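You operate a simulated robot arm through the tools that you are given. There is no shell and no other tool. Be economical: measure what you need, move in short steps, check, and stop when the job is done.

The job below is to be done with a simulated robot arm. You get a single attempt, and the scene is never put back.

## Task
Blow the dust off film strip 62 and run it into the sleeve feeder.
Fine: use the bulb on the blower stand; hold the strip by its edges; feeder on for it, off after.

It is judged by the outcome, as a careful person would: the job done as asked, and still so three seconds after it is handed in. It fails if anything else is knocked over, pushed out of place, dropped, spilled or broken.

## Robot
A 6-joint arm with a two-finger parallel gripper, fixed in place. Base frame: the origin is at the foot of the arm, x ahead of it, y to its left, z up. Readings come in mm, rad, newtons and seconds.
With the tool pointing down near the work surface it reaches from about 180 to 840 mm from the base axis. Its first joint turns from -2.897 to 2.897 rad. Payload 3.91 kg.
Tool frame: the origin (TCP) lies between the finger pads and is the grasp point; the fingertips stand 30 mm ahead of it; z points along the fingers, y is the line along which they close. The gripper opens to 110 mm. The fingers are 20 mm wide and 10 mm thick; the gripper's body (48 by 112 mm) begins 55 mm behind the TCP.
Orientation is that of the tool frame in the base frame, as a unit quaternion [w, x, y, z]. With the fingers straight down and closing along the base's y, the tool's x points along the base's -x, its y along +y and its z along -z.

## Interface
- The arm moves only by the tool nudge_tool. Its argument "deltas" is a list of rows, each an object (a shift or turn left out is 0, a gripper value left out holds the last) with "translation": the shift along the tool's x, y, z in units of 200 mm (1.0 is 200 mm), a list of three; "dr": the turn, a rotation vector about the tool's x, y, z in units of 120 degrees (1.0 is 120 degrees), a list of three. In form: [{"translation": [x, y, z], "dr": [ax, ay, az]}, ...]. A call has 1 to 8 rows; each row is the pose to reach, as a shift and turn from the pose commanded when the call began, along the tool's axes at that moment. "hand" is the closure in counts, from 0 (fully open) to 255 (shut), set as the call begins (left out, the last holds). A call with a number of a shift or a turn outside -1 to 1 is refused whole. A row lasts 0.2 s, in which the tool goes at most 50 mm and 0.15 rad; a call with a longer step from one row to the next is refused whole, and so is a gripper value outside its range. Where a pose cannot be reached the arm comes as near as it can. A force on the tool above 90 N (or 10 N above the force at the start of the call, whichever is more), or a blocked arm, ends the call early, and 0.2 s more pass. The fingers move at their own pace (about 108 mm/s each) and stop on an object; they squeeze with about 38 N. The grip force told is the motor's: it shows also when the fingers shut on nothing. Time passes only in rows, and 0.2 s behind the last, so rows that repeat a pose let the fingers close. It gives the time, the measured TCP pose, the force on the tool (base axes), the opening and the grip force at its end, in the units of the frame above (readings bear some noise).
- Cameras (640 x 400 px; columns grow to the right, rows downward): "scene" is fixed at [386.2, 650.1, 1566.1]; the picture's right is [-0.96, 0.26, 0.00], its down [0.24, 0.89, -0.39] and it looks along [-0.10, -0.37, -0.92] (base axes); focal length 220 px, centre (320, 200). "wrist" rides on the gripper at [77, 7, -114] in the tool frame; the picture's right is [-0.09, 1.00, 0.00], its down [-0.80, -0.07, -0.59] and it looks along [-0.59, -0.05, 0.80] (tool axes); focal length 270 px, centre (320, 200). There is no depth. A picture from a camera that has moved, and an enlarged one, comes with that camera's place and axes in the base frame and with its lens. The place of the scene camera against the robot may be out by one fixed shift of up to 18 mm in any direction.
- grab_frame(camera): a new picture of that camera. The clock stands still meanwhile.
- raise_lower(by): slides the trunk up (or, below 0, down) by that many mm; the arm rides with it, the base frame stays. It gives what a move gives, with no picture.
- enlarge(camera, box): a new picture of the part [left, top, right, bottom] of that camera's present view, enlarged. The clock stands still meanwhile.
- finish_job(): hands the job in; it is judged then, once.

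Go step by step. Nothing tells you positions but the pictures and the camera data: compare them with the known pose of the tool, close in by small moves and look again before you grip or let go. The budget is 120 turns and 84 pictures, counting those below and the enlarged ones. Unless the task says otherwise, let go and move clear before handing in, and close with one line.

The tools are called as name(argument=value, ...) on one line, values as JSON. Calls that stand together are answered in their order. nudge_tool: Moves the arm, as the interface text tells. Its arguments: {"type":"object","properties":{"deltas":{"type":"array","items":{"type":"object","properties":{"translation":{"type":"array","items":{"type":"number"}},"dr":{"type":"array","items":{"type":"number"}}}}},"hand":{"type":"number"}},"required":["deltas"]} The other tools are called the same way: raise_lower (by) slides the trunk up or down; grab_frame (camera) takes a picture; enlarge (camera, box) takes an enlarged picture of a part of a camera's view; finish_job () hands the job in.

At the start:

```text
t: 0.0
position: [329.6, 289.3, 1207.7]
tool_rot: [0.0, 0.0, 1.0, 0.0]
ft_force: [0.6, 0.7, -1.3]
width: 110.1
grasp_force: 0.0
trunk travel left (down, up): [-450.0, 90.0]
```

scene: 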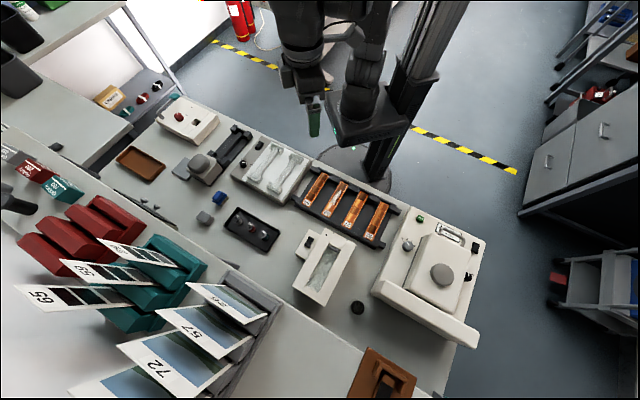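
wrist: 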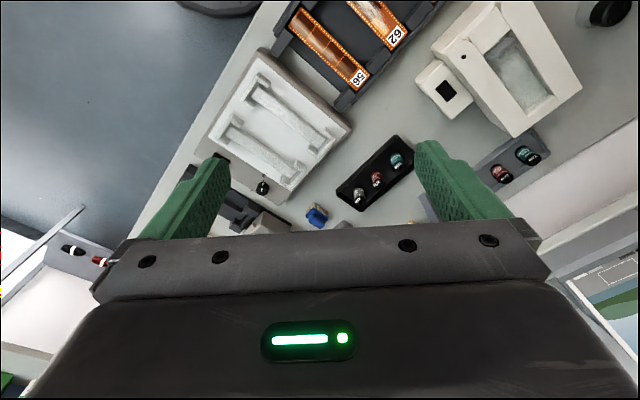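

I see a bench with a strip rack (orange film strips), several machines and a blower somewhere. I'll enlarge the scene to tell them apart.

enlarge(camera="scene", box=[280, 150, 500, 350])

enlarge(camera="scene", box=[110, 90, 330, 270])

enlarge(camera="wrist", box=[180, 0, 640, 240])

```text
2.00 times, centred on (390, 250) of scene
camera zoom: at [386.2, 650.1, 1566.1], right [-0.96, 0.26, 0.0], down [0.24, 0.89, -0.39], along [-0.1, -0.37, -0.92], focal length 440 px, centre (180, 100)
```

zoom: 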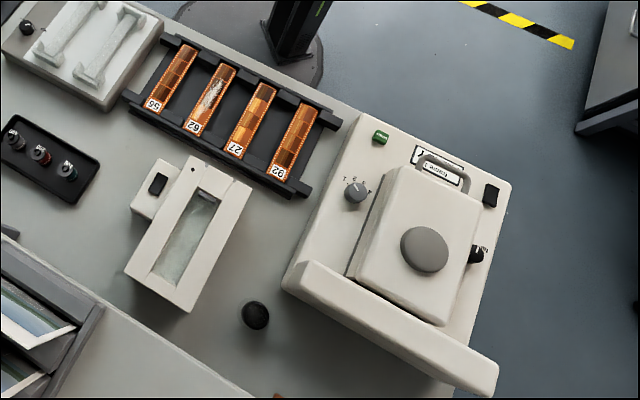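

```text
2.22 times, centred on (220, 180) of scene
camera zoom: at [386.2, 650.1, 1566.1], right [-0.96, 0.26, 0.0], down [0.24, 0.89, -0.39], along [-0.1, -0.37, -0.92], focal length 488 px, centre (542, 244)
```

zoom: 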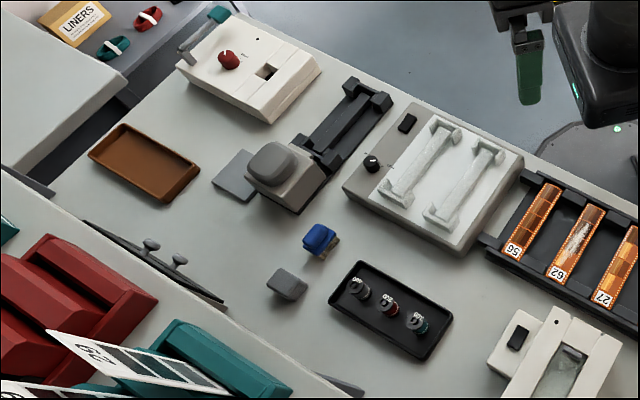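

```text
1.39 times, centred on (410, 120) of wrist
camera zoom: at [252.4, 295.8, 1320.2], right [0.09, 1.0, 0.0], down [0.8, -0.07, 0.59], along [0.59, -0.05, -0.8], focal length 376 px, centre (195, 311)
```

zoom: 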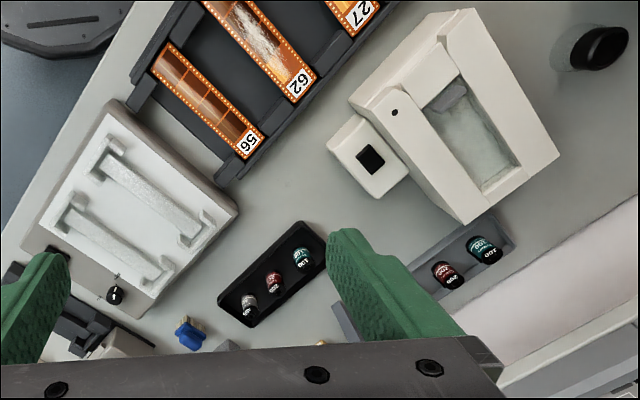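

The rack holds strips 56, 62 (dusty), 27 and 92. The windowed box beside it may be the feeder, and the grey device with the cushion and black cradle looks like the blower stand. I'll move the wrist camera over the windowed box to check.

nudge_tool(deltas=[{"translation": [0.025, 0.225, 0.08]}, {"translation": [0.05, 0.45, 0.16]}, {"translation": [0.075, 0.675, 0.24]}, {"translation": [0.1, 0.9, 0.32]}, {"translation": [0.12, 1.0, 0.4]}])

grab_frame(camera="wrist")

```text
t: 1.2
position: [308.7, 491.2, 1129.6]
tool_rot: [0.0, 0.0, 1.0, 0.0]
ft_force: [-0.7, -0.4, -0.7]
width: 110.1
grasp_force: 0.1
trunk travel left (down, up): [-450.0, 90.0]
```

```text
78 pictures are left
camera wrist: at [231.9, 498.5, 1243.1], right [0.09, 1.0, 0.0], down [0.8, -0.07, 0.59], along [0.59, -0.05, -0.8], focal length 270 px, centre (320, 200)
```

wrist: 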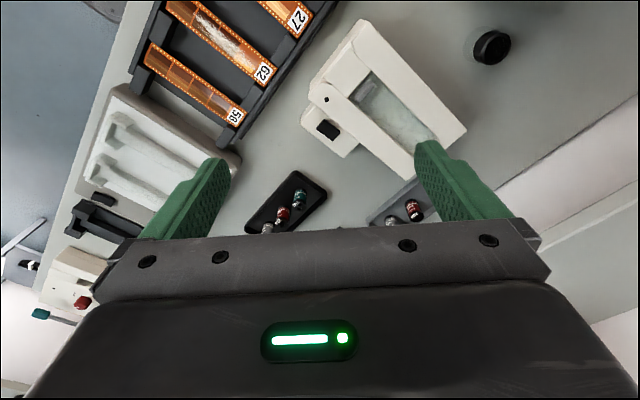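

enlarge(camera="wrist", box=[270, 0, 500, 200])

enlarge(camera="scene", box=[370, 200, 500, 350])

enlarge(camera="scene", box=[140, 80, 270, 200])

enlarge(camera="scene", box=[280, 210, 370, 320])

```text
2.00 times, centred on (385, 100) of wrist
camera zoom: at [231.9, 498.5, 1243.1], right [0.09, 1.0, 0.0], down [0.8, -0.07, 0.59], along [0.59, -0.05, -0.8], focal length 541 px, centre (190, 400)
```

zoom: 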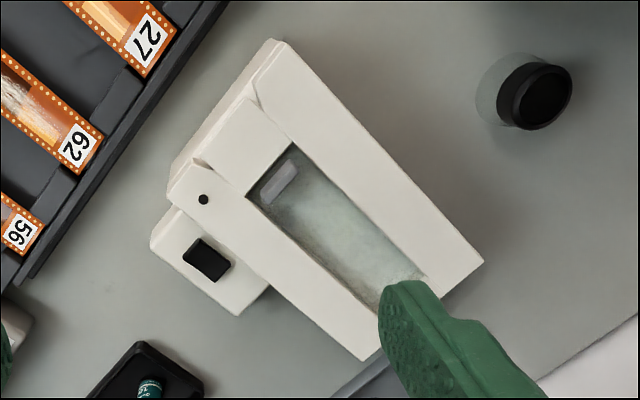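

```text
2.67 times, centred on (435, 275) of scene
camera zoom: at [386.2, 650.1, 1566.1], right [-0.96, 0.26, 0.0], down [0.24, 0.89, -0.39], along [-0.1, -0.37, -0.92], focal length 586 px, centre (13, 0)
```

zoom: 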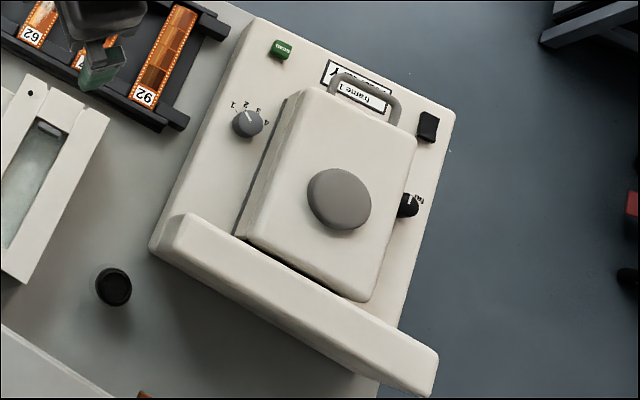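

```text
3.33 times, centred on (205, 140) of scene
camera zoom: at [386.2, 650.1, 1566.1], right [-0.96, 0.26, 0.0], down [0.24, 0.89, -0.39], along [-0.1, -0.37, -0.92], focal length 732 px, centre (703, 400)
```

zoom: 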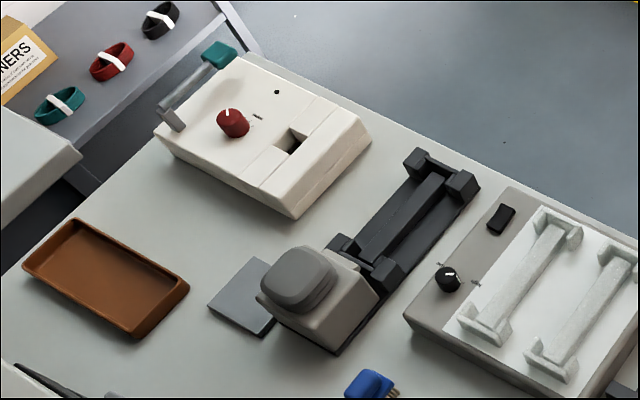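

```text
3.64 times, centred on (325, 265) of scene
camera zoom: at [386.2, 650.1, 1566.1], right [-0.96, 0.26, 0.0], down [0.24, 0.89, -0.39], along [-0.1, -0.37, -0.92], focal length 799 px, centre (302, -36)
```

zoom: 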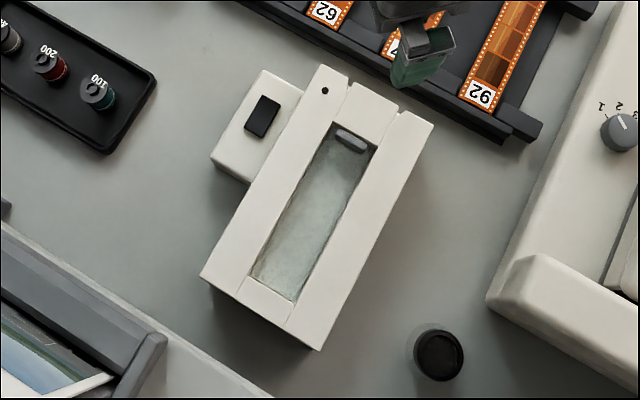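

The windowed box with the mouth, LED and rocker switch is most likely the sleeve feeder. The strips lie at about 45°, so I'll turn the tool 45° and come over strip 62.

nudge_tool(deltas=[{"translation": [0.03, -0.09, 0.1], "dr": [0, 0, -0.0625]}, {"translation": [0.06, -0.18, 0.2], "dr": [0, 0, -0.125]}, {"translation": [0.09, -0.27, 0.3], "dr": [0, 0, -0.1875]}, {"translation": [0.12, -0.36, 0.4], "dr": [0, 0, -0.25]}, {"translation": [0.16, -0.45, 0.5], "dr": [0, 0, -0.3125]}, {"translation": [0.195, -0.53, 0.6], "dr": [0, 0, -0.375]}])

grab_frame(camera="wrist")

```text
t: 2.6
position: [266.4, 383.0, 1009.2]
tool_rot: [0.0, -0.384, 0.923, 0.001]
ft_force: [-0.1, -0.5, 0.2]
width: 110.1
grasp_force: 0.0
trunk travel left (down, up): [-450.0, 90.0]
```

```text
73 pictures are left
camera wrist: at [206.9, 333.1, 1121.2], right [-0.64, 0.77, 0.0], down [0.62, 0.52, 0.59], along [0.46, 0.38, -0.8], focal length 270 px, centre (320, 200)
```

wrist: 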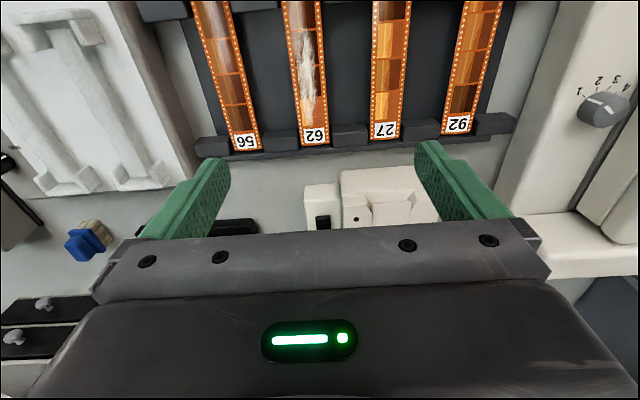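

Strip 62 runs along the 45° line from the label at about (311,411) back to about (215,315), and is 35 mm wide. Next I'll slide sideways to inspect the blower stand.

nudge_tool(deltas=[{"translation": [0, -0.24, 0]}, {"translation": [0, -0.48, 0]}, {"translation": [0, -0.72, 0]}, {"translation": [0, -0.96, 0]}])

nudge_tool(deltas=[{"translation": [0, -0.24, 0]}, {"translation": [0, -0.48, 0]}, {"translation": [0, -0.72, 0]}, {"translation": [0, -0.96, 0]}])

nudge_tool(deltas=[{"translation": [0, -0.24, 0]}, {"translation": [0, -0.4, 0]}])

grab_frame(camera="wrist")

```text
t: 3.6
position: [403.8, 244.7, 1008.3]
tool_rot: [-0.001, -0.383, 0.924, 0.0]
ft_force: [-0.4, 1.2, 0.1]
width: 109.8
grasp_force: 0.1
trunk travel left (down, up): [-450.0, 90.0]
```

```text
t: 4.6
position: [538.2, 111.3, 1008.1]
tool_rot: [0.0, -0.382, 0.924, 0.001]
ft_force: [0.3, -0.3, 0.8]
width: 110.1
grasp_force: 0.1
trunk travel left (down, up): [-450.0, 90.0]
```

```text
t: 5.2
position: [595.3, 56.0, 1007.6]
tool_rot: [0.0, -0.383, 0.924, 0.0]
ft_force: [1.1, -0.6, 0.2]
width: 110.1
grasp_force: 0.0
trunk travel left (down, up): [-450.0, 90.0]
```

```text
72 pictures are left
camera wrist: at [535.6, 6.5, 1120.4], right [-0.64, 0.77, 0.0], down [0.62, 0.52, 0.59], along [0.46, 0.38, -0.8], focal length 270 px, centre (320, 200)
```

wrist: 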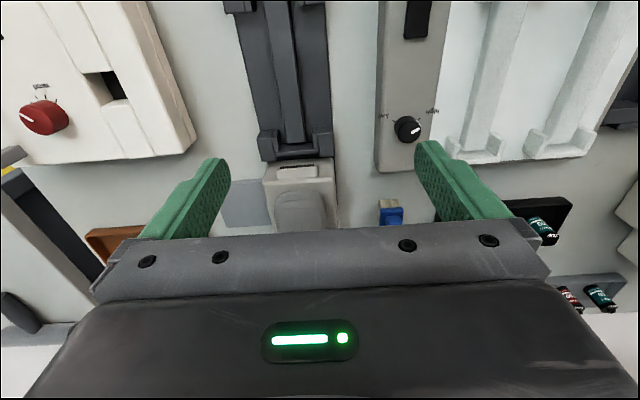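

I can see the cradle and the bulb behind it. I'll enlarge both them and the red-knob machine.

enlarge(camera="wrist", box=[210, 0, 370, 235])

enlarge(camera="wrist", box=[0, 0, 210, 170])

enlarge(camera="scene", box=[165, 115, 255, 200])

```text
1.70 times, centred on (290, 118) of wrist
camera zoom: at [535.6, 6.5, 1120.4], right [-0.64, 0.77, 0.0], down [0.62, 0.52, 0.59], along [0.46, 0.38, -0.8], focal length 460 px, centre (371, 340)
```

zoom: 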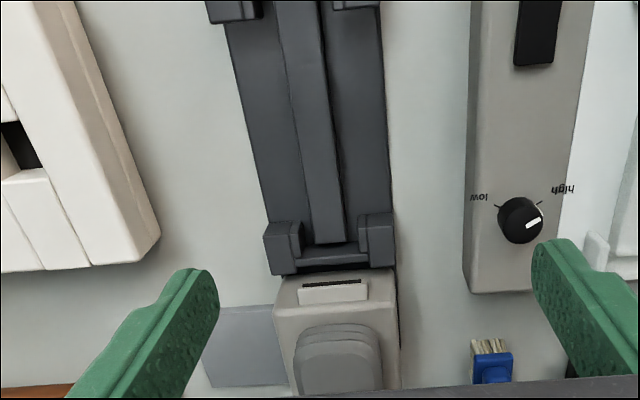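

```text
2.35 times, centred on (105, 85) of wrist
camera zoom: at [535.6, 6.5, 1120.4], right [-0.64, 0.77, 0.0], down [0.62, 0.52, 0.59], along [0.46, 0.38, -0.8], focal length 636 px, centre (826, 471)
```

zoom: 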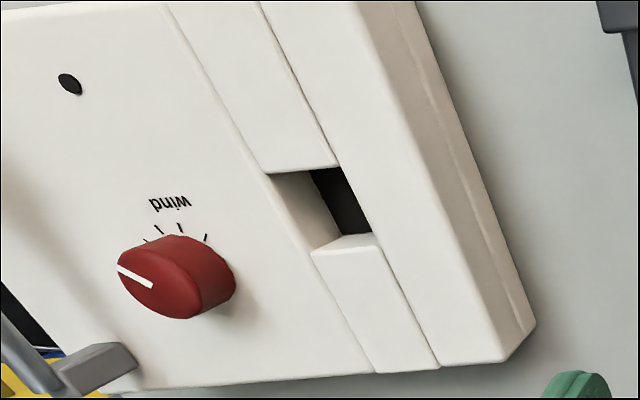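

```text
4.71 times, centred on (210, 158) of scene
camera zoom: at [386.2, 650.1, 1566.1], right [-0.96, 0.26, 0.0], down [0.24, 0.89, -0.39], along [-0.1, -0.37, -0.92], focal length 1034 px, centre (838, 400)
```

zoom: 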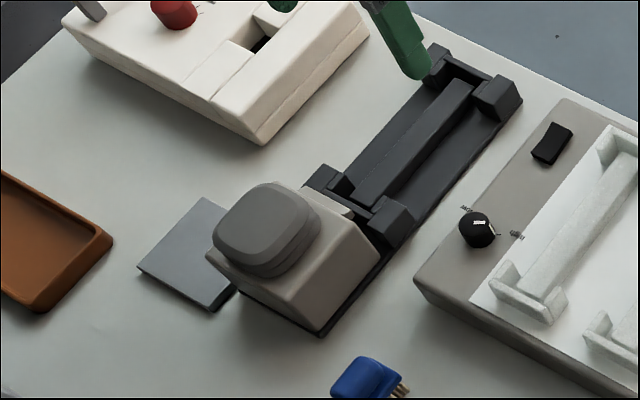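

The red-knob machine is marked "wind", so the windowed box is the sleeve feeder. I'll back up to see the whole cradle and measure heights by parallax.

nudge_tool(deltas=[{"translation": [0.2, 0, 0.1]}, {"translation": [0.4, -0.06, 0.2]}])

enlarge(camera="wrist", box=[180, 0, 460, 180])

```text
t: 5.8
position: [545.4, -12.5, 966.6]
tool_rot: [0.0, -0.384, 0.924, 0.0]
ft_force: [0.0, 0.4, 0.7]
width: 110.2
grasp_force: 0.1
trunk travel left (down, up): [-450.0, 90.0]
```

```text
2.22 times, centred on (320, 90) of wrist
camera zoom: at [487.1, -61.5, 1080.0], right [-0.64, 0.77, 0.0], down [0.62, 0.52, 0.59], along [0.46, 0.38, -0.8], focal length 601 px, centre (320, 444)
```

zoom: 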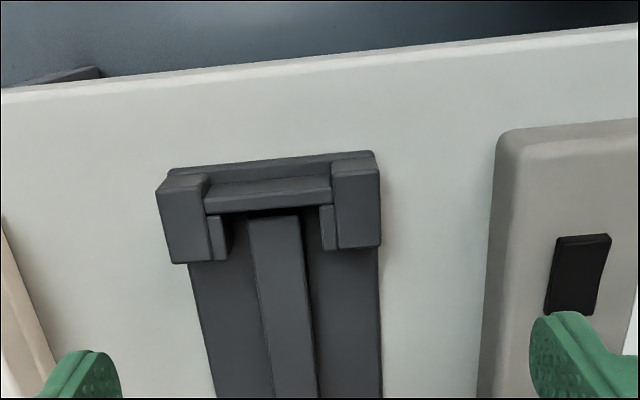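

nudge_tool(deltas=[{"translation": [-0.2, 0, 0]}, {"translation": [-0.3, 0, 0]}])

enlarge(camera="wrist", box=[200, 0, 440, 240])

```text
t: 6.4
position: [590.5, 31.1, 967.3]
tool_rot: [0.0, -0.382, 0.924, 0.0]
ft_force: [0.3, 0.3, 1.0]
width: 110.1
grasp_force: 0.1
trunk travel left (down, up): [-450.0, 90.0]
```

```text
1.67 times, centred on (320, 120) of wrist
camera zoom: at [531.5, -17.8, 1080.5], right [-0.64, 0.77, 0.0], down [0.62, 0.52, 0.59], along [0.46, 0.38, -0.8], focal length 450 px, centre (320, 333)
```

zoom: 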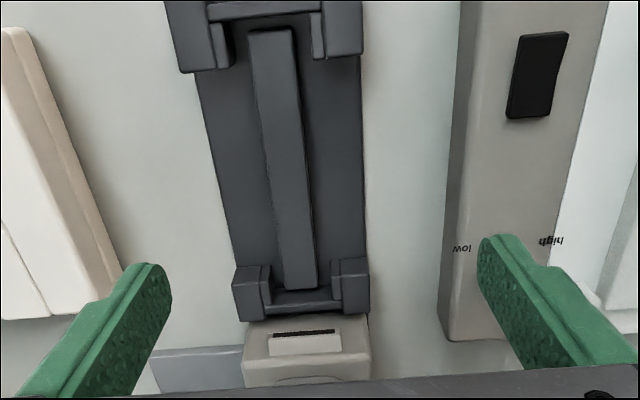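

Cradle: centreline at q≈-413, open between p≈384 and 491, where p=(x+y)/√2 and q=(y-x)/√2. I'll go lower to measure the heights better.

nudge_tool(deltas=[{"translation": [0.05, -0.04, 0.2]}, {"translation": [0.15, -0.085, 0.4]}])

grab_frame(camera="wrist")

enlarge(camera="wrist", box=[180, 0, 460, 180])

```text
t: 7.0
position: [583.1, -2.5, 886.3]
tool_rot: [0.0, -0.383, 0.924, 0.0]
ft_force: [-0.3, 0.7, 0.2]
width: 110.0
grasp_force: 0.0
trunk travel left (down, up): [-450.0, 90.0]
```

```text
66 pictures are left
camera wrist: at [522.6, -51.0, 998.7], right [-0.64, 0.77, 0.0], down [0.62, 0.52, 0.59], along [0.46, 0.38, -0.8], focal length 270 px, centre (320, 200)
```

wrist: 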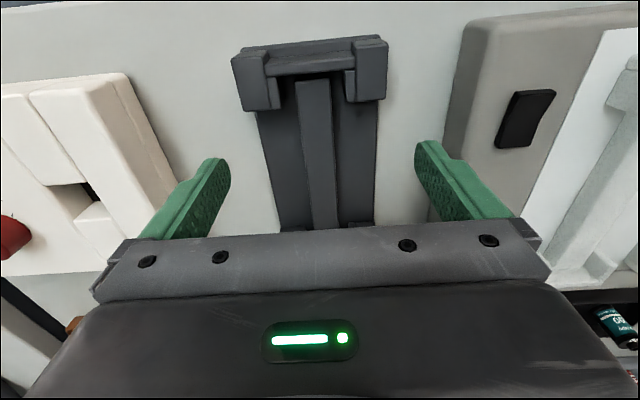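

```text
2.22 times, centred on (320, 90) of wrist
camera zoom: at [522.6, -51.0, 998.7], right [-0.64, 0.77, 0.0], down [0.62, 0.52, 0.59], along [0.46, 0.38, -0.8], focal length 601 px, centre (320, 444)
```

zoom: 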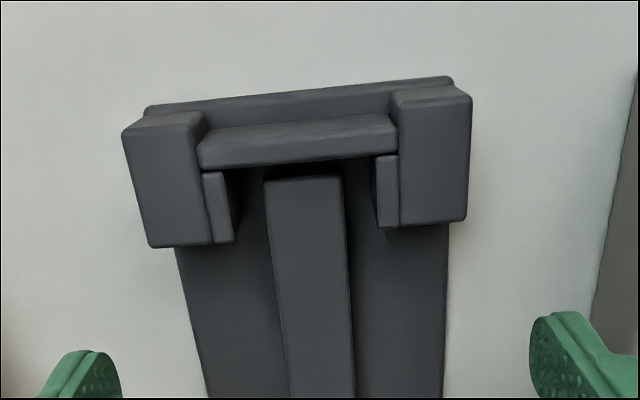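

The cradle posts top out at about z=833-840, so it's a low structure. I'll go back to strip 62 for a close look at it and its rack slot.

nudge_tool(deltas=[{"translation": [0, 0, -0.2]}, {"translation": [0, 0.1, -0.4]}, {"translation": [0, 0.34, -0.4]}, {"translation": [0, 0.58, -0.4]}, {"translation": [0, 0.82, -0.4]}, {"translation": [0, 1.0, -0.4]}])

nudge_tool(deltas=[{"translation": [0, 0.24, 0]}, {"translation": [0, 0.48, 0]}, {"translation": [0, 0.72, 0]}, {"translation": [0, 0.96, 0]}])

nudge_tool(deltas=[{"translation": [0, 0.24, 0]}, {"translation": [0, 0.46, 0]}])

grab_frame(camera="wrist")

```text
t: 8.4
position: [435.6, 140.9, 962.9]
tool_rot: [0.0, -0.382, 0.924, 0.0]
ft_force: [0.0, 1.0, 0.4]
width: 109.9
grasp_force: 0.1
trunk travel left (down, up): [-450.0, 90.0]
```

```text
t: 9.4
position: [303.1, 275.3, 962.7]
tool_rot: [0.0, -0.382, 0.924, -0.001]
ft_force: [-0.3, 0.4, -0.4]
width: 109.7
grasp_force: 0.1
trunk travel left (down, up): [-450.0, 90.0]
```

```text
t: 10.0
position: [237.0, 340.8, 967.6]
tool_rot: [0.0, -0.383, 0.924, -0.002]
ft_force: [0.1, -0.6, 0.5]
width: 110.2
grasp_force: 0.0
trunk travel left (down, up): [-450.0, 90.0]
```

```text
64 pictures are left
camera wrist: at [178.1, 292.4, 1080.5], right [-0.64, 0.77, 0.0], down [0.62, 0.52, 0.59], along [0.46, 0.38, -0.8], focal length 270 px, centre (320, 200)
```

wrist: 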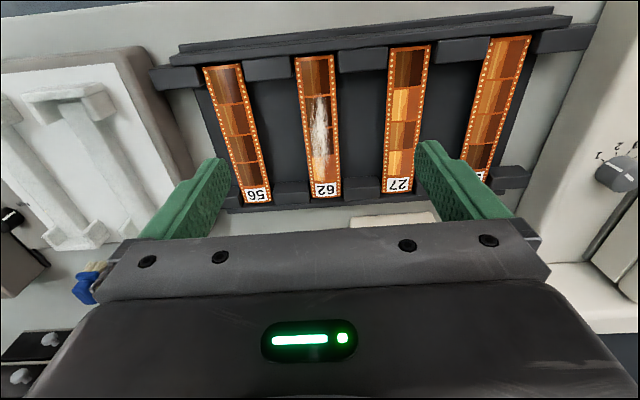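

Strip 62 is 141 mm long, with its centre near p=439.5, q=72.7 and z≈830. I'll move over its centre and go down for a closer check.

nudge_tool(deltas=[{"translation": [-0.08, 0, 0.2]}, {"translation": [-0.155, -0.003, 0.4]}, {"translation": [-0.155, -0.003, 0.46]}])

grab_frame(camera="wrist")

```text
t: 10.8
position: [260.2, 360.4, 876.4]
tool_rot: [0.0, -0.383, 0.924, 0.0]
ft_force: [0.7, -0.9, -0.1]
width: 110.1
grasp_force: 0.1
trunk travel left (down, up): [-450.0, 90.0]
```

```text
63 pictures are left
camera wrist: at [200.9, 312.8, 989.0], right [-0.64, 0.77, 0.0], down [0.62, 0.52, 0.59], along [0.46, 0.38, -0.8], focal length 270 px, centre (320, 200)
```

wrist: 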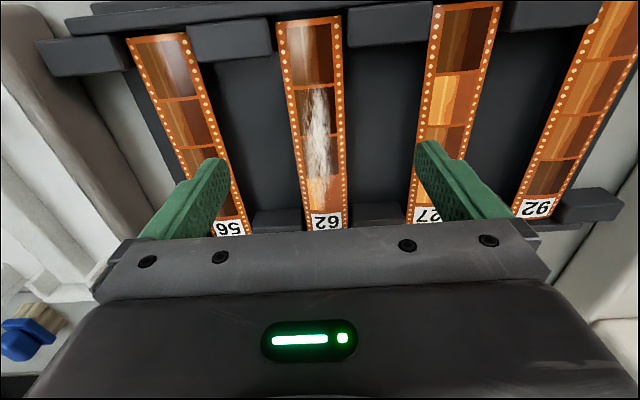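

Neighbouring strips are at 80 mm pitch, so I'll narrow the opening to about 65 mm. Then I'll lower with the tips just above strip level and look again.

nudge_tool(deltas=[{"translation": [-0.005, 0.01, 0]}, {"translation": [-0.01, 0.01, 0]}, {"translation": [-0.01, 0.01, 0.03]}, {"translation": [-0.01, 0.01, 0.05]}], hand=105)

grab_frame(camera="wrist")

enlarge(camera="scene", box=[290, 150, 390, 240])

```text
t: 11.8
position: [261.1, 366.5, 867.3]
tool_rot: [0.0, -0.382, 0.924, 0.0]
ft_force: [0.6, 0.2, 0.9]
width: 64.7
grasp_force: 0.0
trunk travel left (down, up): [-450.0, 90.0]
```

```text
62 pictures are left
camera wrist: at [201.0, 317.1, 979.3], right [-0.64, 0.77, 0.0], down [0.62, 0.52, 0.59], along [0.46, 0.38, -0.8], focal length 270 px, centre (320, 200)
```

wrist: 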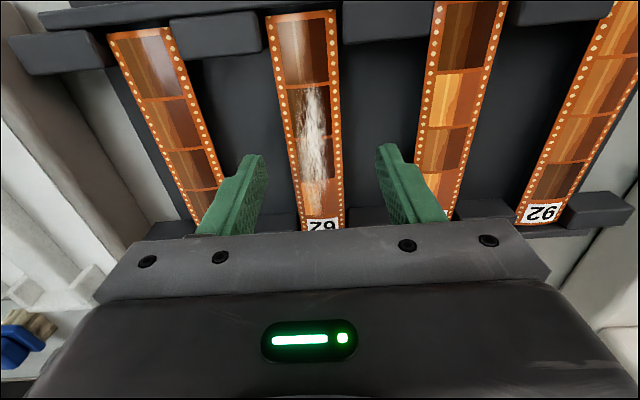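

```text
4.44 times, centred on (340, 195) of scene
camera zoom: at [386.2, 650.1, 1566.1], right [-0.96, 0.26, 0.0], down [0.24, 0.89, -0.39], along [-0.1, -0.37, -0.92], focal length 977 px, centre (231, 222)
```

zoom: 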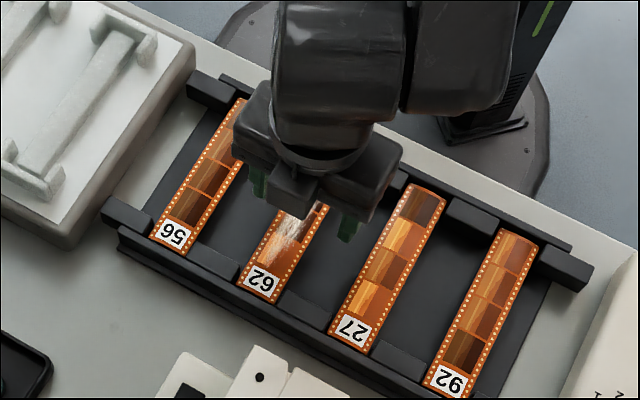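

The strip is centred between the fingers. I'll descend slowly, watching the force.

nudge_tool(deltas=[{"translation": [0, -0.004, 0.025]}, {"translation": [0, -0.006, 0.045]}])

enlarge(camera="wrist", box=[200, 60, 440, 240])

```text
t: 12.4
position: [261.3, 364.6, 856.6]
tool_rot: [0.0, -0.383, 0.924, 0.0]
ft_force: [-0.1, 0.7, -1.0]
width: 64.6
grasp_force: 0.0
trunk travel left (down, up): [-450.0, 90.0]
```

```text
2.22 times, centred on (320, 150) of wrist
camera zoom: at [201.1, 315.4, 969.7], right [-0.64, 0.77, 0.0], down [0.62, 0.52, 0.59], along [0.46, 0.38, -0.8], focal length 601 px, centre (320, 311)
```

zoom: 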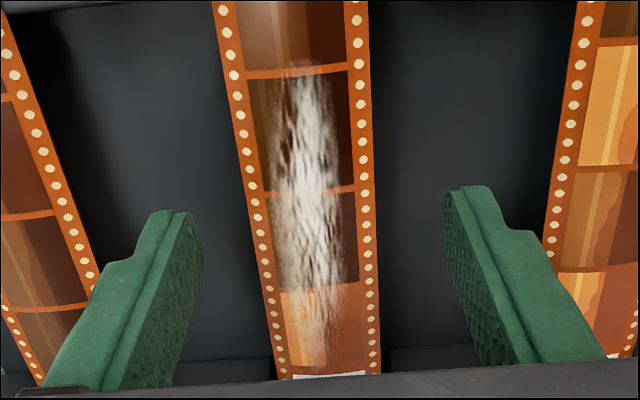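

No contact yet with the tips at about z=827. I'll lower a little further in small steps.

nudge_tool(deltas=[{"translation": [0, -0.002, 0.008]}, {"translation": [0, -0.002, 0.016]}])

enlarge(camera="wrist", box=[200, 60, 440, 240])

enlarge(camera="scene", box=[310, 170, 370, 220])

```text
t: 13.0
position: [261.8, 363.1, 853.1]
tool_rot: [0.0, -0.383, 0.924, 0.001]
ft_force: [0.3, 0.4, 0.4]
width: 64.7
grasp_force: 0.1
trunk travel left (down, up): [-450.0, 90.0]
```

```text
2.22 times, centred on (320, 150) of wrist
camera zoom: at [201.8, 315.1, 965.6], right [-0.64, 0.77, 0.0], down [0.62, 0.52, 0.59], along [0.46, 0.38, -0.8], focal length 601 px, centre (320, 311)
```

zoom: 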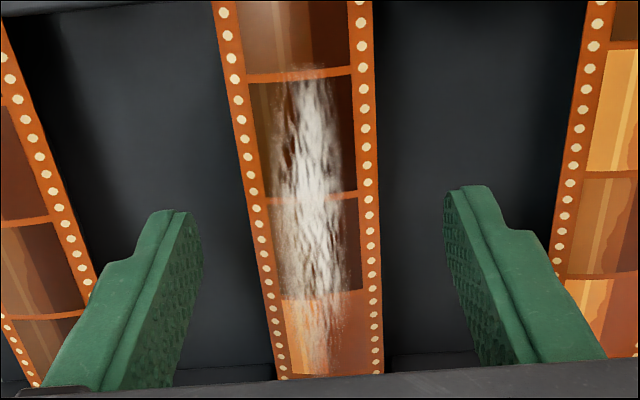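

```text
8.00 times, centred on (340, 195) of scene
camera zoom: at [386.2, 650.1, 1566.1], right [-0.96, 0.26, 0.0], down [0.24, 0.89, -0.39], along [-0.1, -0.37, -0.92], focal length 1758 px, centre (160, 240)
```

zoom: 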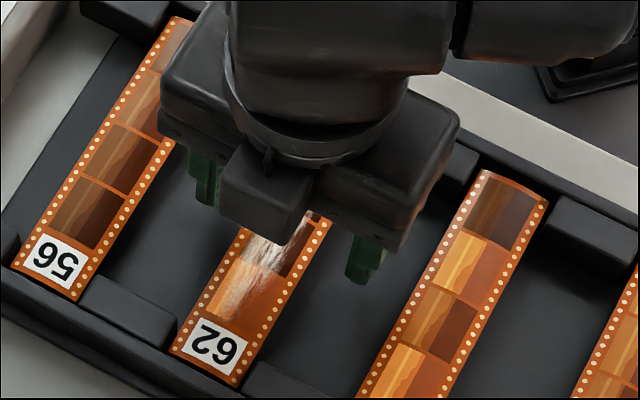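

Still no contact. I'll centre by about 1.5 mm and close part-way, to just under strip width, to see whether the fingers catch the edges.

nudge_tool(deltas=[{"translation": [0, -0.006, 0]}, {"translation": [0, -0.006, 0]}, {"translation": [0, -0.006, 0]}], hand=182)

enlarge(camera="wrist", box=[200, 60, 440, 240])

```text
t: 13.8
position: [263.6, 362.5, 852.7]
tool_rot: [0.001, -0.382, 0.924, 0.0]
ft_force: [0.2, -0.1, -0.4]
width: 32.9
grasp_force: 31.6
trunk travel left (down, up): [-450.0, 90.0]
```

```text
2.22 times, centred on (320, 150) of wrist
camera zoom: at [202.6, 314.4, 965.9], right [-0.64, 0.77, 0.0], down [0.62, 0.52, 0.59], along [0.46, 0.38, -0.8], focal length 601 px, centre (320, 311)
```

zoom: 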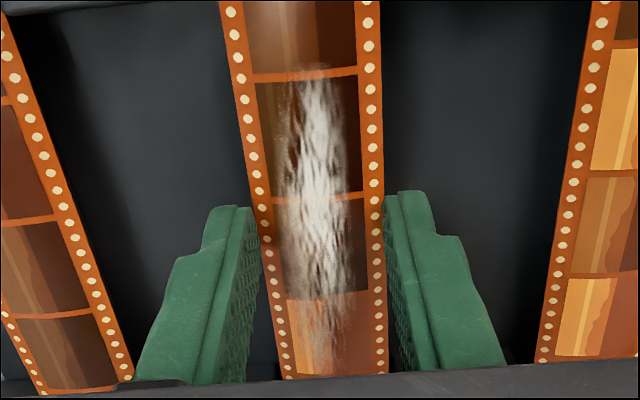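

The fingers stopped at 32.9 mm with 31.6 N, so the strip's edges are gripped. I'll lift gently and check.

nudge_tool(deltas=[{"translation": [0, 0, -0.03]}, {"translation": [0, 0, -0.08]}, {"translation": [0, 0, -0.2]}, {"translation": [0, 0, -0.4]}])

grab_frame(camera="wrist")

enlarge(camera="scene", box=[290, 140, 390, 240])

```text
t: 14.8
position: [264.3, 362.7, 935.5]
tool_rot: [0.0, -0.382, 0.924, 0.001]
ft_force: [-0.5, -0.6, 0.4]
width: 32.7
grasp_force: 31.9
trunk travel left (down, up): [-450.0, 90.0]
```

```text
56 pictures are left
camera wrist: at [203.1, 314.9, 1048.2], right [-0.64, 0.77, 0.0], down [0.62, 0.52, 0.59], along [0.46, 0.38, -0.8], focal length 270 px, centre (320, 200)
```

wrist: 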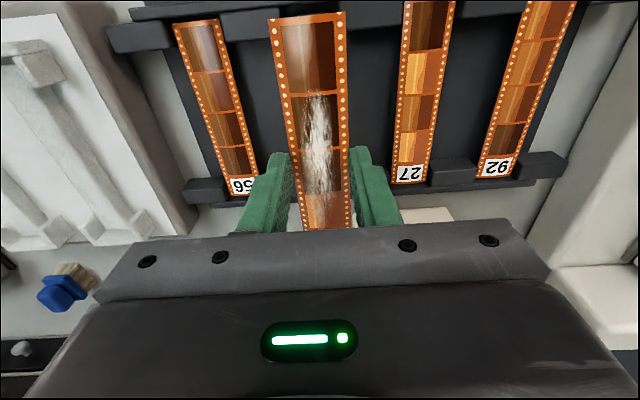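

```text
4.00 times, centred on (340, 190) of scene
camera zoom: at [386.2, 650.1, 1566.1], right [-0.96, 0.26, 0.0], down [0.24, 0.89, -0.39], along [-0.1, -0.37, -0.92], focal length 879 px, centre (240, 240)
```

zoom: 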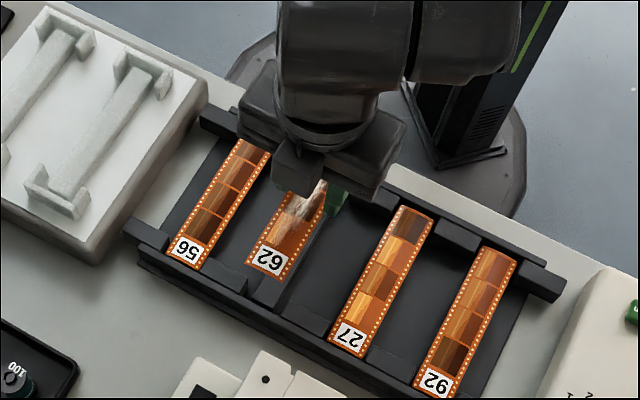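

The strip is held level and centred. I'll carry it over to the cradle.

nudge_tool(deltas=[{"translation": [0.005, -0.2, -0.05]}, {"translation": [0.01, -0.4, -0.1]}, {"translation": [0.015, -0.6, -0.1]}, {"translation": [0.02, -0.8, -0.1]}, {"translation": [0.02, -1.0, -0.1]}])

nudge_tool(deltas=[{"translation": [0, -0.2, 0]}, {"translation": [0, -0.4, 0]}, {"translation": [0, -0.6, 0]}, {"translation": [0, -0.8, 0]}, {"translation": [0, -1.0, 0]}])

nudge_tool(deltas=[{"translation": [0, -0.2, 0]}, {"translation": [0, -0.4, 0]}, {"translation": [0, -0.43, 0]}, {"translation": [0, -0.43, 0]}])

grab_frame(camera="wrist")

```text
t: 16.0
position: [402.8, 218.3, 953.9]
tool_rot: [0.0, -0.383, 0.924, 0.0]
ft_force: [0.0, 0.4, -0.5]
width: 33.1
grasp_force: 21.4
trunk travel left (down, up): [-450.0, 90.0]
```

```text
t: 17.2
position: [543.0, 77.5, 951.1]
tool_rot: [0.001, -0.383, 0.924, 0.0]
ft_force: [-1.1, 0.1, -0.1]
width: 33.2
grasp_force: 10.3
trunk travel left (down, up): [-450.0, 90.0]
```

```text
t: 18.2
position: [603.3, 15.8, 951.1]
tool_rot: [0.001, -0.382, 0.924, 0.0]
ft_force: [0.2, 0.8, -0.7]
width: 33.2
grasp_force: 10.6
trunk travel left (down, up): [-450.0, 90.0]
```

```text
54 pictures are left
camera wrist: at [543.1, -33.0, 1064.7], right [-0.64, 0.77, 0.0], down [0.62, 0.52, 0.59], along [0.46, 0.38, -0.8], focal length 270 px, centre (320, 200)
```

wrist: 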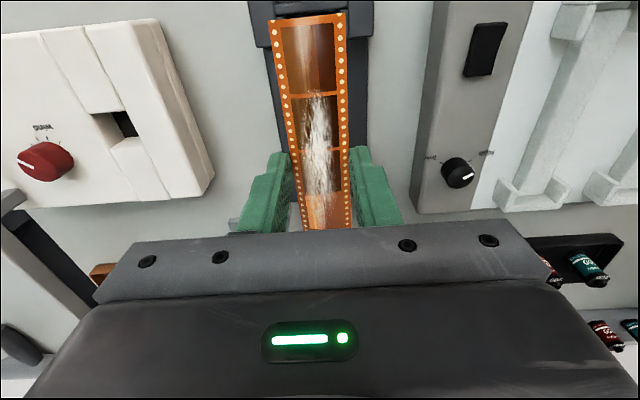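

The strip sits over the cradle. I'll firm the grip slightly and lower it to about 20 mm above the posts to check alignment.

nudge_tool(deltas=[{"translation": [0, 0, 0.1]}, {"translation": [0, 0, 0.22]}, {"translation": [-0.005, 0, 0.33]}, {"translation": [-0.005, 0, 0.33]}], hand=188)

enlarge(camera="wrist", box=[200, 0, 440, 240])

enlarge(camera="scene", box=[180, 110, 260, 190])

```text
t: 19.2
position: [605.0, 16.9, 887.4]
tool_rot: [0.001, -0.383, 0.924, 0.0]
ft_force: [0.1, -0.2, 0.6]
width: 31.1
grasp_force: 38.5
trunk travel left (down, up): [-450.0, 90.0]
```

```text
1.67 times, centred on (320, 120) of wrist
camera zoom: at [544.2, -32.4, 1000.0], right [-0.64, 0.77, 0.0], down [0.62, 0.52, 0.59], along [0.46, 0.38, -0.8], focal length 450 px, centre (320, 333)
```

zoom: 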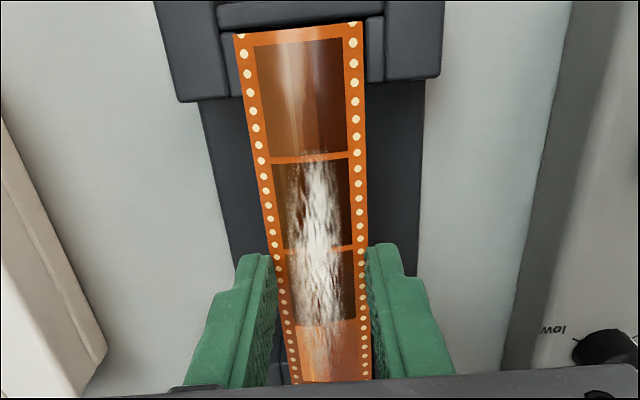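

```text
5.00 times, centred on (220, 150) of scene
camera zoom: at [386.2, 650.1, 1566.1], right [-0.96, 0.26, 0.0], down [0.24, 0.89, -0.39], along [-0.1, -0.37, -0.92], focal length 1099 px, centre (820, 450)
```

zoom: 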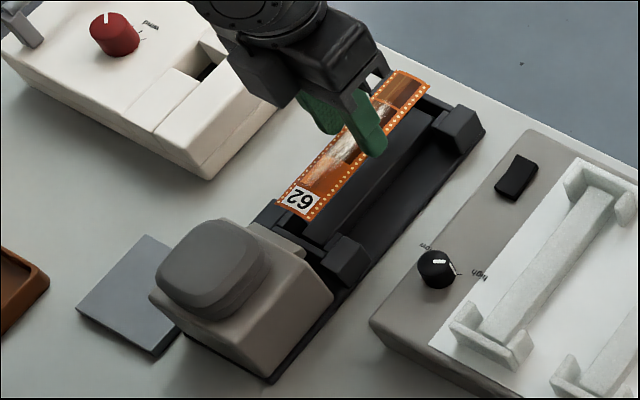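

It's well aligned laterally and in angle. The tighter grip bowed the strip slightly, so I'll relax to the earlier setting and lower to just above the posts.

nudge_tool(deltas=[{"translation": [0, 0, 0.05]}, {"translation": [0.003, 0, 0.1]}, {"translation": [0.003, 0, 0.1]}], hand=181)

enlarge(camera="wrist", box=[220, 0, 420, 140])

enlarge(camera="scene", box=[190, 120, 250, 170])

```text
t: 20.0
position: [603.3, 16.9, 867.5]
tool_rot: [0.0, -0.382, 0.924, -0.001]
ft_force: [-0.1, 0.3, -0.1]
width: 33.2
grasp_force: 20.6
trunk travel left (down, up): [-450.0, 90.0]
```

```text
2.86 times, centred on (320, 70) of wrist
camera zoom: at [543.8, -32.2, 979.8], right [-0.64, 0.77, 0.0], down [0.62, 0.52, 0.59], along [0.46, 0.38, -0.8], focal length 772 px, centre (320, 571)
```

zoom: 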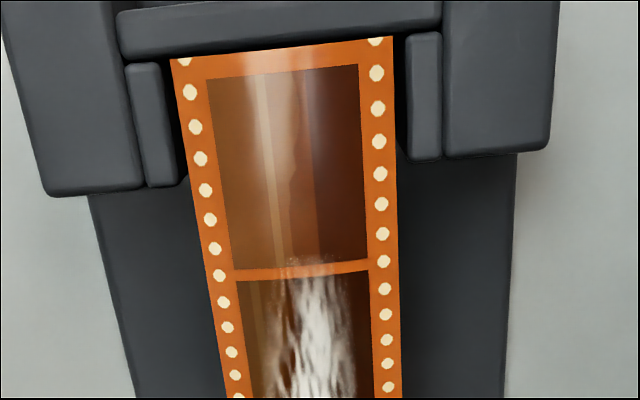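

```text
8.00 times, centred on (220, 145) of scene
camera zoom: at [386.2, 650.1, 1566.1], right [-0.96, 0.26, 0.0], down [0.24, 0.89, -0.39], along [-0.1, -0.37, -0.92], focal length 1758 px, centre (1120, 640)
```

zoom: 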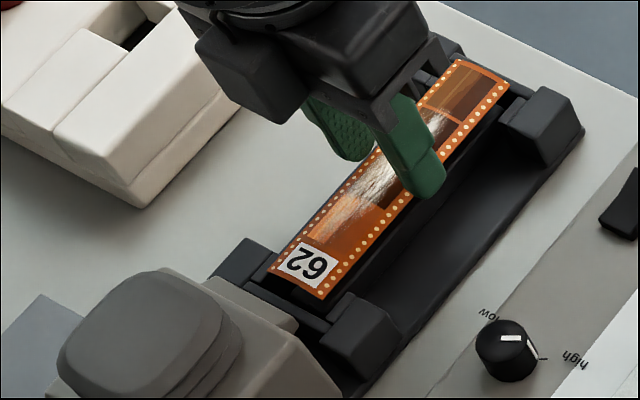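

Alignment is good: the strip is centred between the fins and the end is clear of the crossbar. I'll lower in small steps.

nudge_tool(deltas=[{"translation": [0, 0, 0.02]}, {"translation": [0, 0, 0.04]}, {"translation": [0, 0, 0.04]}])

enlarge(camera="wrist", box=[220, 0, 420, 140])

enlarge(camera="scene", box=[190, 120, 250, 170])

```text
t: 20.8
position: [603.5, 17.6, 859.7]
tool_rot: [0.0, -0.383, 0.924, -0.001]
ft_force: [0.4, 0.4, 0.0]
width: 33.4
grasp_force: 20.7
trunk travel left (down, up): [-450.0, 90.0]
```

```text
2.86 times, centred on (320, 70) of wrist
camera zoom: at [543.3, -31.5, 972.5], right [-0.64, 0.77, 0.0], down [0.62, 0.52, 0.59], along [0.46, 0.38, -0.8], focal length 772 px, centre (320, 571)
```

zoom: 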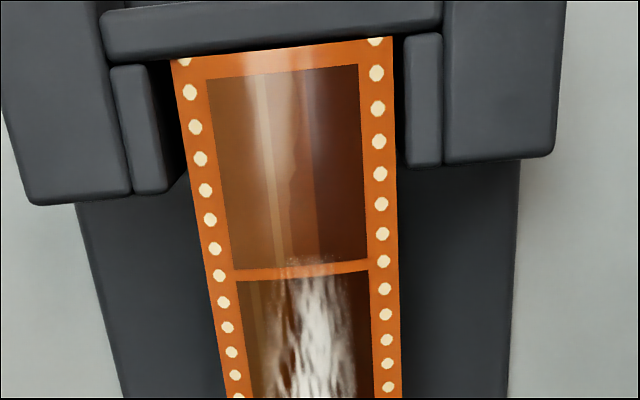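

```text
8.00 times, centred on (220, 145) of scene
camera zoom: at [386.2, 650.1, 1566.1], right [-0.96, 0.26, 0.0], down [0.24, 0.89, -0.39], along [-0.1, -0.37, -0.92], focal length 1758 px, centre (1120, 640)
```

zoom: 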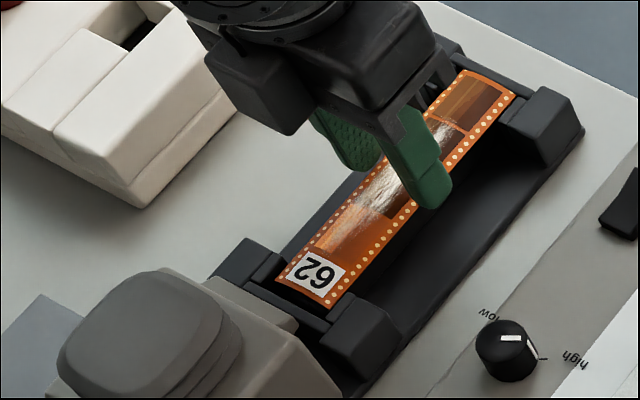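

enlarge(camera="scene", box=[214, 146, 244, 166])

enlarge(camera="scene", box=[236, 122, 266, 142])

```text
16.00 times, centred on (229, 156) of scene
camera zoom: at [386.2, 650.1, 1566.1], right [-0.96, 0.26, 0.0], down [0.24, 0.89, -0.39], along [-0.1, -0.37, -0.92], focal length 3516 px, centre (1776, 904)
```

zoom: 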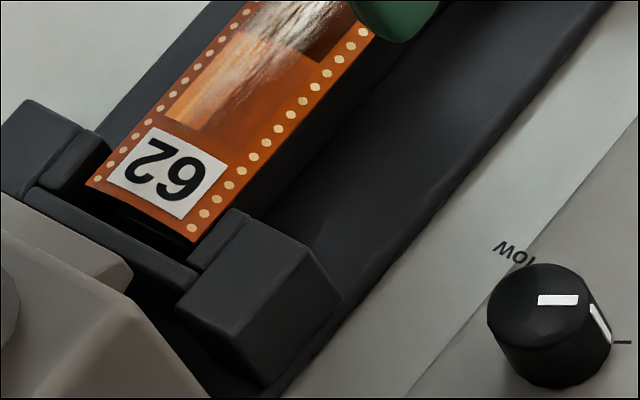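

```text
16.00 times, centred on (251, 132) of scene
camera zoom: at [386.2, 650.1, 1566.1], right [-0.96, 0.26, 0.0], down [0.24, 0.89, -0.39], along [-0.1, -0.37, -0.92], focal length 3516 px, centre (1424, 1288)
```

zoom: 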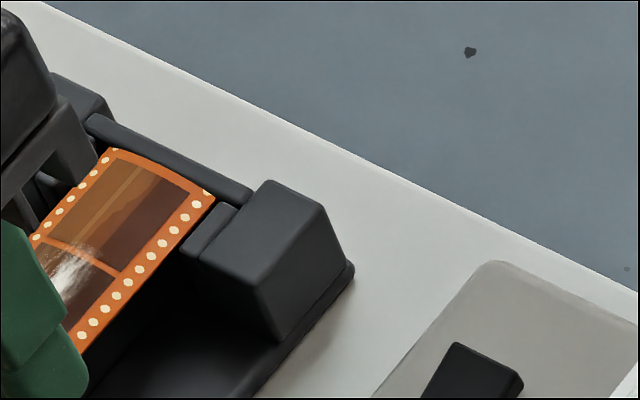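

The strip nearly fits the pocket. I'll nudge it 1 mm forward and 1 mm left, then lower until it seats.

nudge_tool(deltas=[{"translation": [-0.006, -0.004, 0]}, {"translation": [-0.006, -0.004, 0.01]}, {"translation": [-0.006, -0.004, 0.025]}, {"translation": [-0.006, -0.004, 0.025]}])

enlarge(camera="wrist", box=[220, 0, 420, 140])

enlarge(camera="scene", box=[214, 146, 244, 166])

```text
t: 21.8
position: [604.8, 19.1, 853.9]
tool_rot: [0.0, -0.383, 0.924, 0.0]
ft_force: [-0.4, 0.2, -0.7]
width: 33.2
grasp_force: 20.8
trunk travel left (down, up): [-450.0, 90.0]
```

```text
2.86 times, centred on (320, 70) of wrist
camera zoom: at [545.1, -31.2, 966.5], right [-0.64, 0.77, 0.0], down [0.62, 0.52, 0.59], along [0.46, 0.38, -0.8], focal length 772 px, centre (320, 571)
```

zoom: 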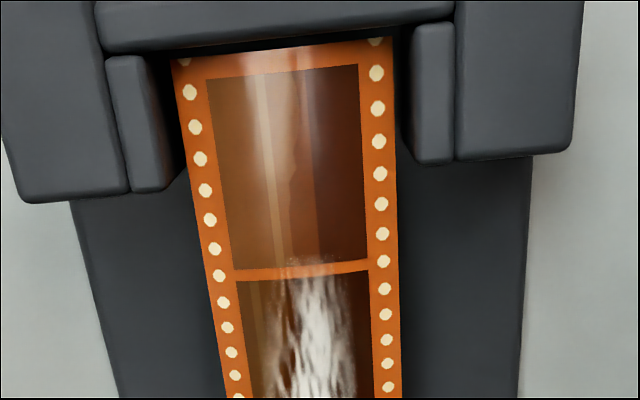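

```text
16.00 times, centred on (229, 156) of scene
camera zoom: at [386.2, 650.1, 1566.1], right [-0.96, 0.26, 0.0], down [0.24, 0.89, -0.39], along [-0.1, -0.37, -0.92], focal length 3516 px, centre (1776, 904)
```

zoom: 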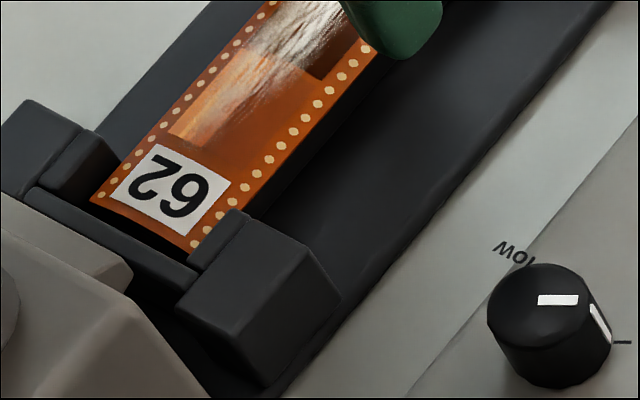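

The strip is now inside the pocket below the fin tops. I'll continue down gently.

nudge_tool(deltas=[{"translation": [0, 0, 0.008]}, {"translation": [0, 0, 0.015]}, {"translation": [0, 0, 0.015]}])

enlarge(camera="wrist", box=[220, 0, 420, 140])

enlarge(camera="scene", box=[214, 146, 244, 166])

```text
t: 22.6
position: [604.3, 16.8, 851.2]
tool_rot: [0.0, -0.383, 0.924, -0.001]
ft_force: [-0.2, 0.5, 1.5]
width: 33.3
grasp_force: 1.2
trunk travel left (down, up): [-450.0, 90.0]
```

```text
2.86 times, centred on (320, 70) of wrist
camera zoom: at [544.0, -31.5, 963.4], right [-0.64, 0.77, 0.0], down [0.62, 0.52, 0.59], along [0.46, 0.38, -0.8], focal length 772 px, centre (320, 571)
```

zoom: 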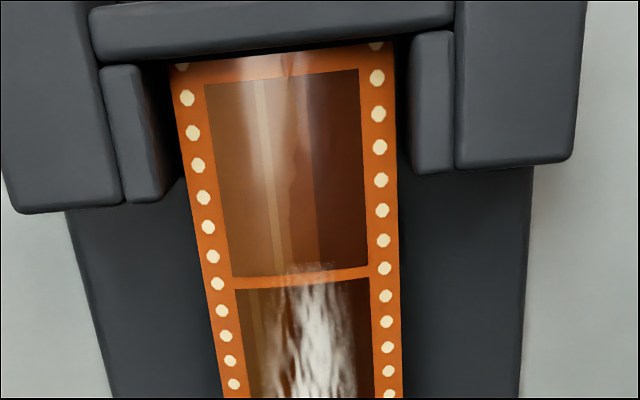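

```text
16.00 times, centred on (229, 156) of scene
camera zoom: at [386.2, 650.1, 1566.1], right [-0.96, 0.26, 0.0], down [0.24, 0.89, -0.39], along [-0.1, -0.37, -0.92], focal length 3516 px, centre (1776, 904)
```

zoom: 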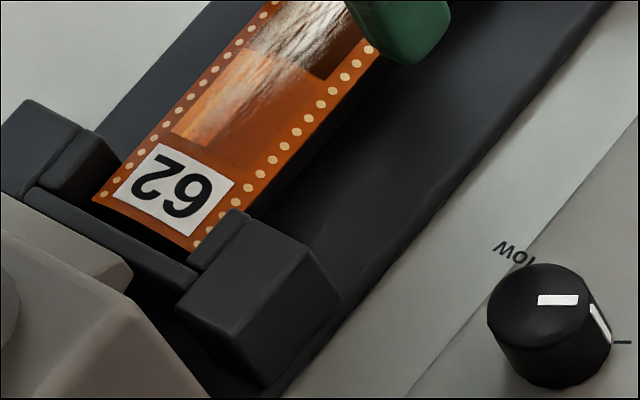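

The grip force fell to about 0 and the strip shifted up in the fingers, so it is resting on its support. I'll open a little and rise.

nudge_tool(deltas=[{"translation": [0, 0, 0]}, {"translation": [0, 0, -0.01]}, {"translation": [0, 0, -0.1]}, {"translation": [0, 0, -0.3]}, {"translation": [0, 0, -0.5]}], hand=125)

grab_frame(camera="wrist")

enlarge(camera="scene", box=[190, 120, 250, 170])

```text
t: 23.8
position: [603.1, 13.5, 951.1]
tool_rot: [0.0, -0.383, 0.924, 0.001]
ft_force: [-0.8, 1.2, 0.0]
width: 56.2
grasp_force: 0.1
trunk travel left (down, up): [-450.0, 90.0]
```

```text
41 pictures are left
camera wrist: at [542.9, -35.7, 1064.5], right [-0.64, 0.77, 0.0], down [0.62, 0.52, 0.59], along [0.46, 0.38, -0.8], focal length 270 px, centre (320, 200)
```

wrist: 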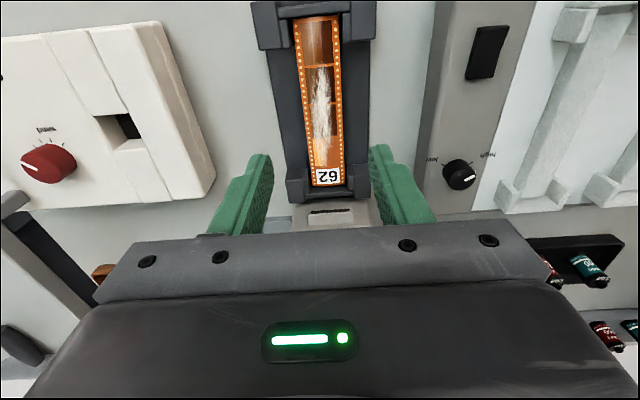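

```text
8.00 times, centred on (220, 145) of scene
camera zoom: at [386.2, 650.1, 1566.1], right [-0.96, 0.26, 0.0], down [0.24, 0.89, -0.39], along [-0.1, -0.37, -0.92], focal length 1758 px, centre (1120, 640)
```

zoom: 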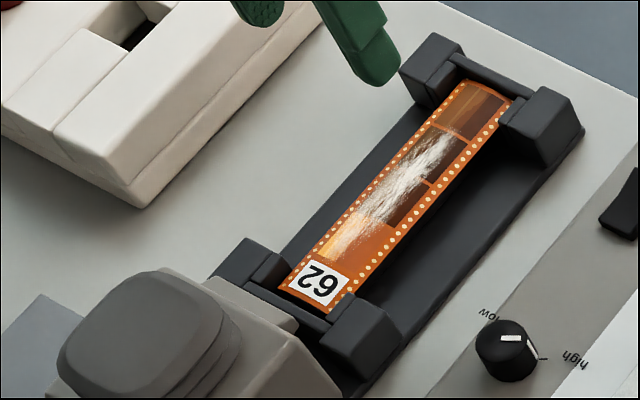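

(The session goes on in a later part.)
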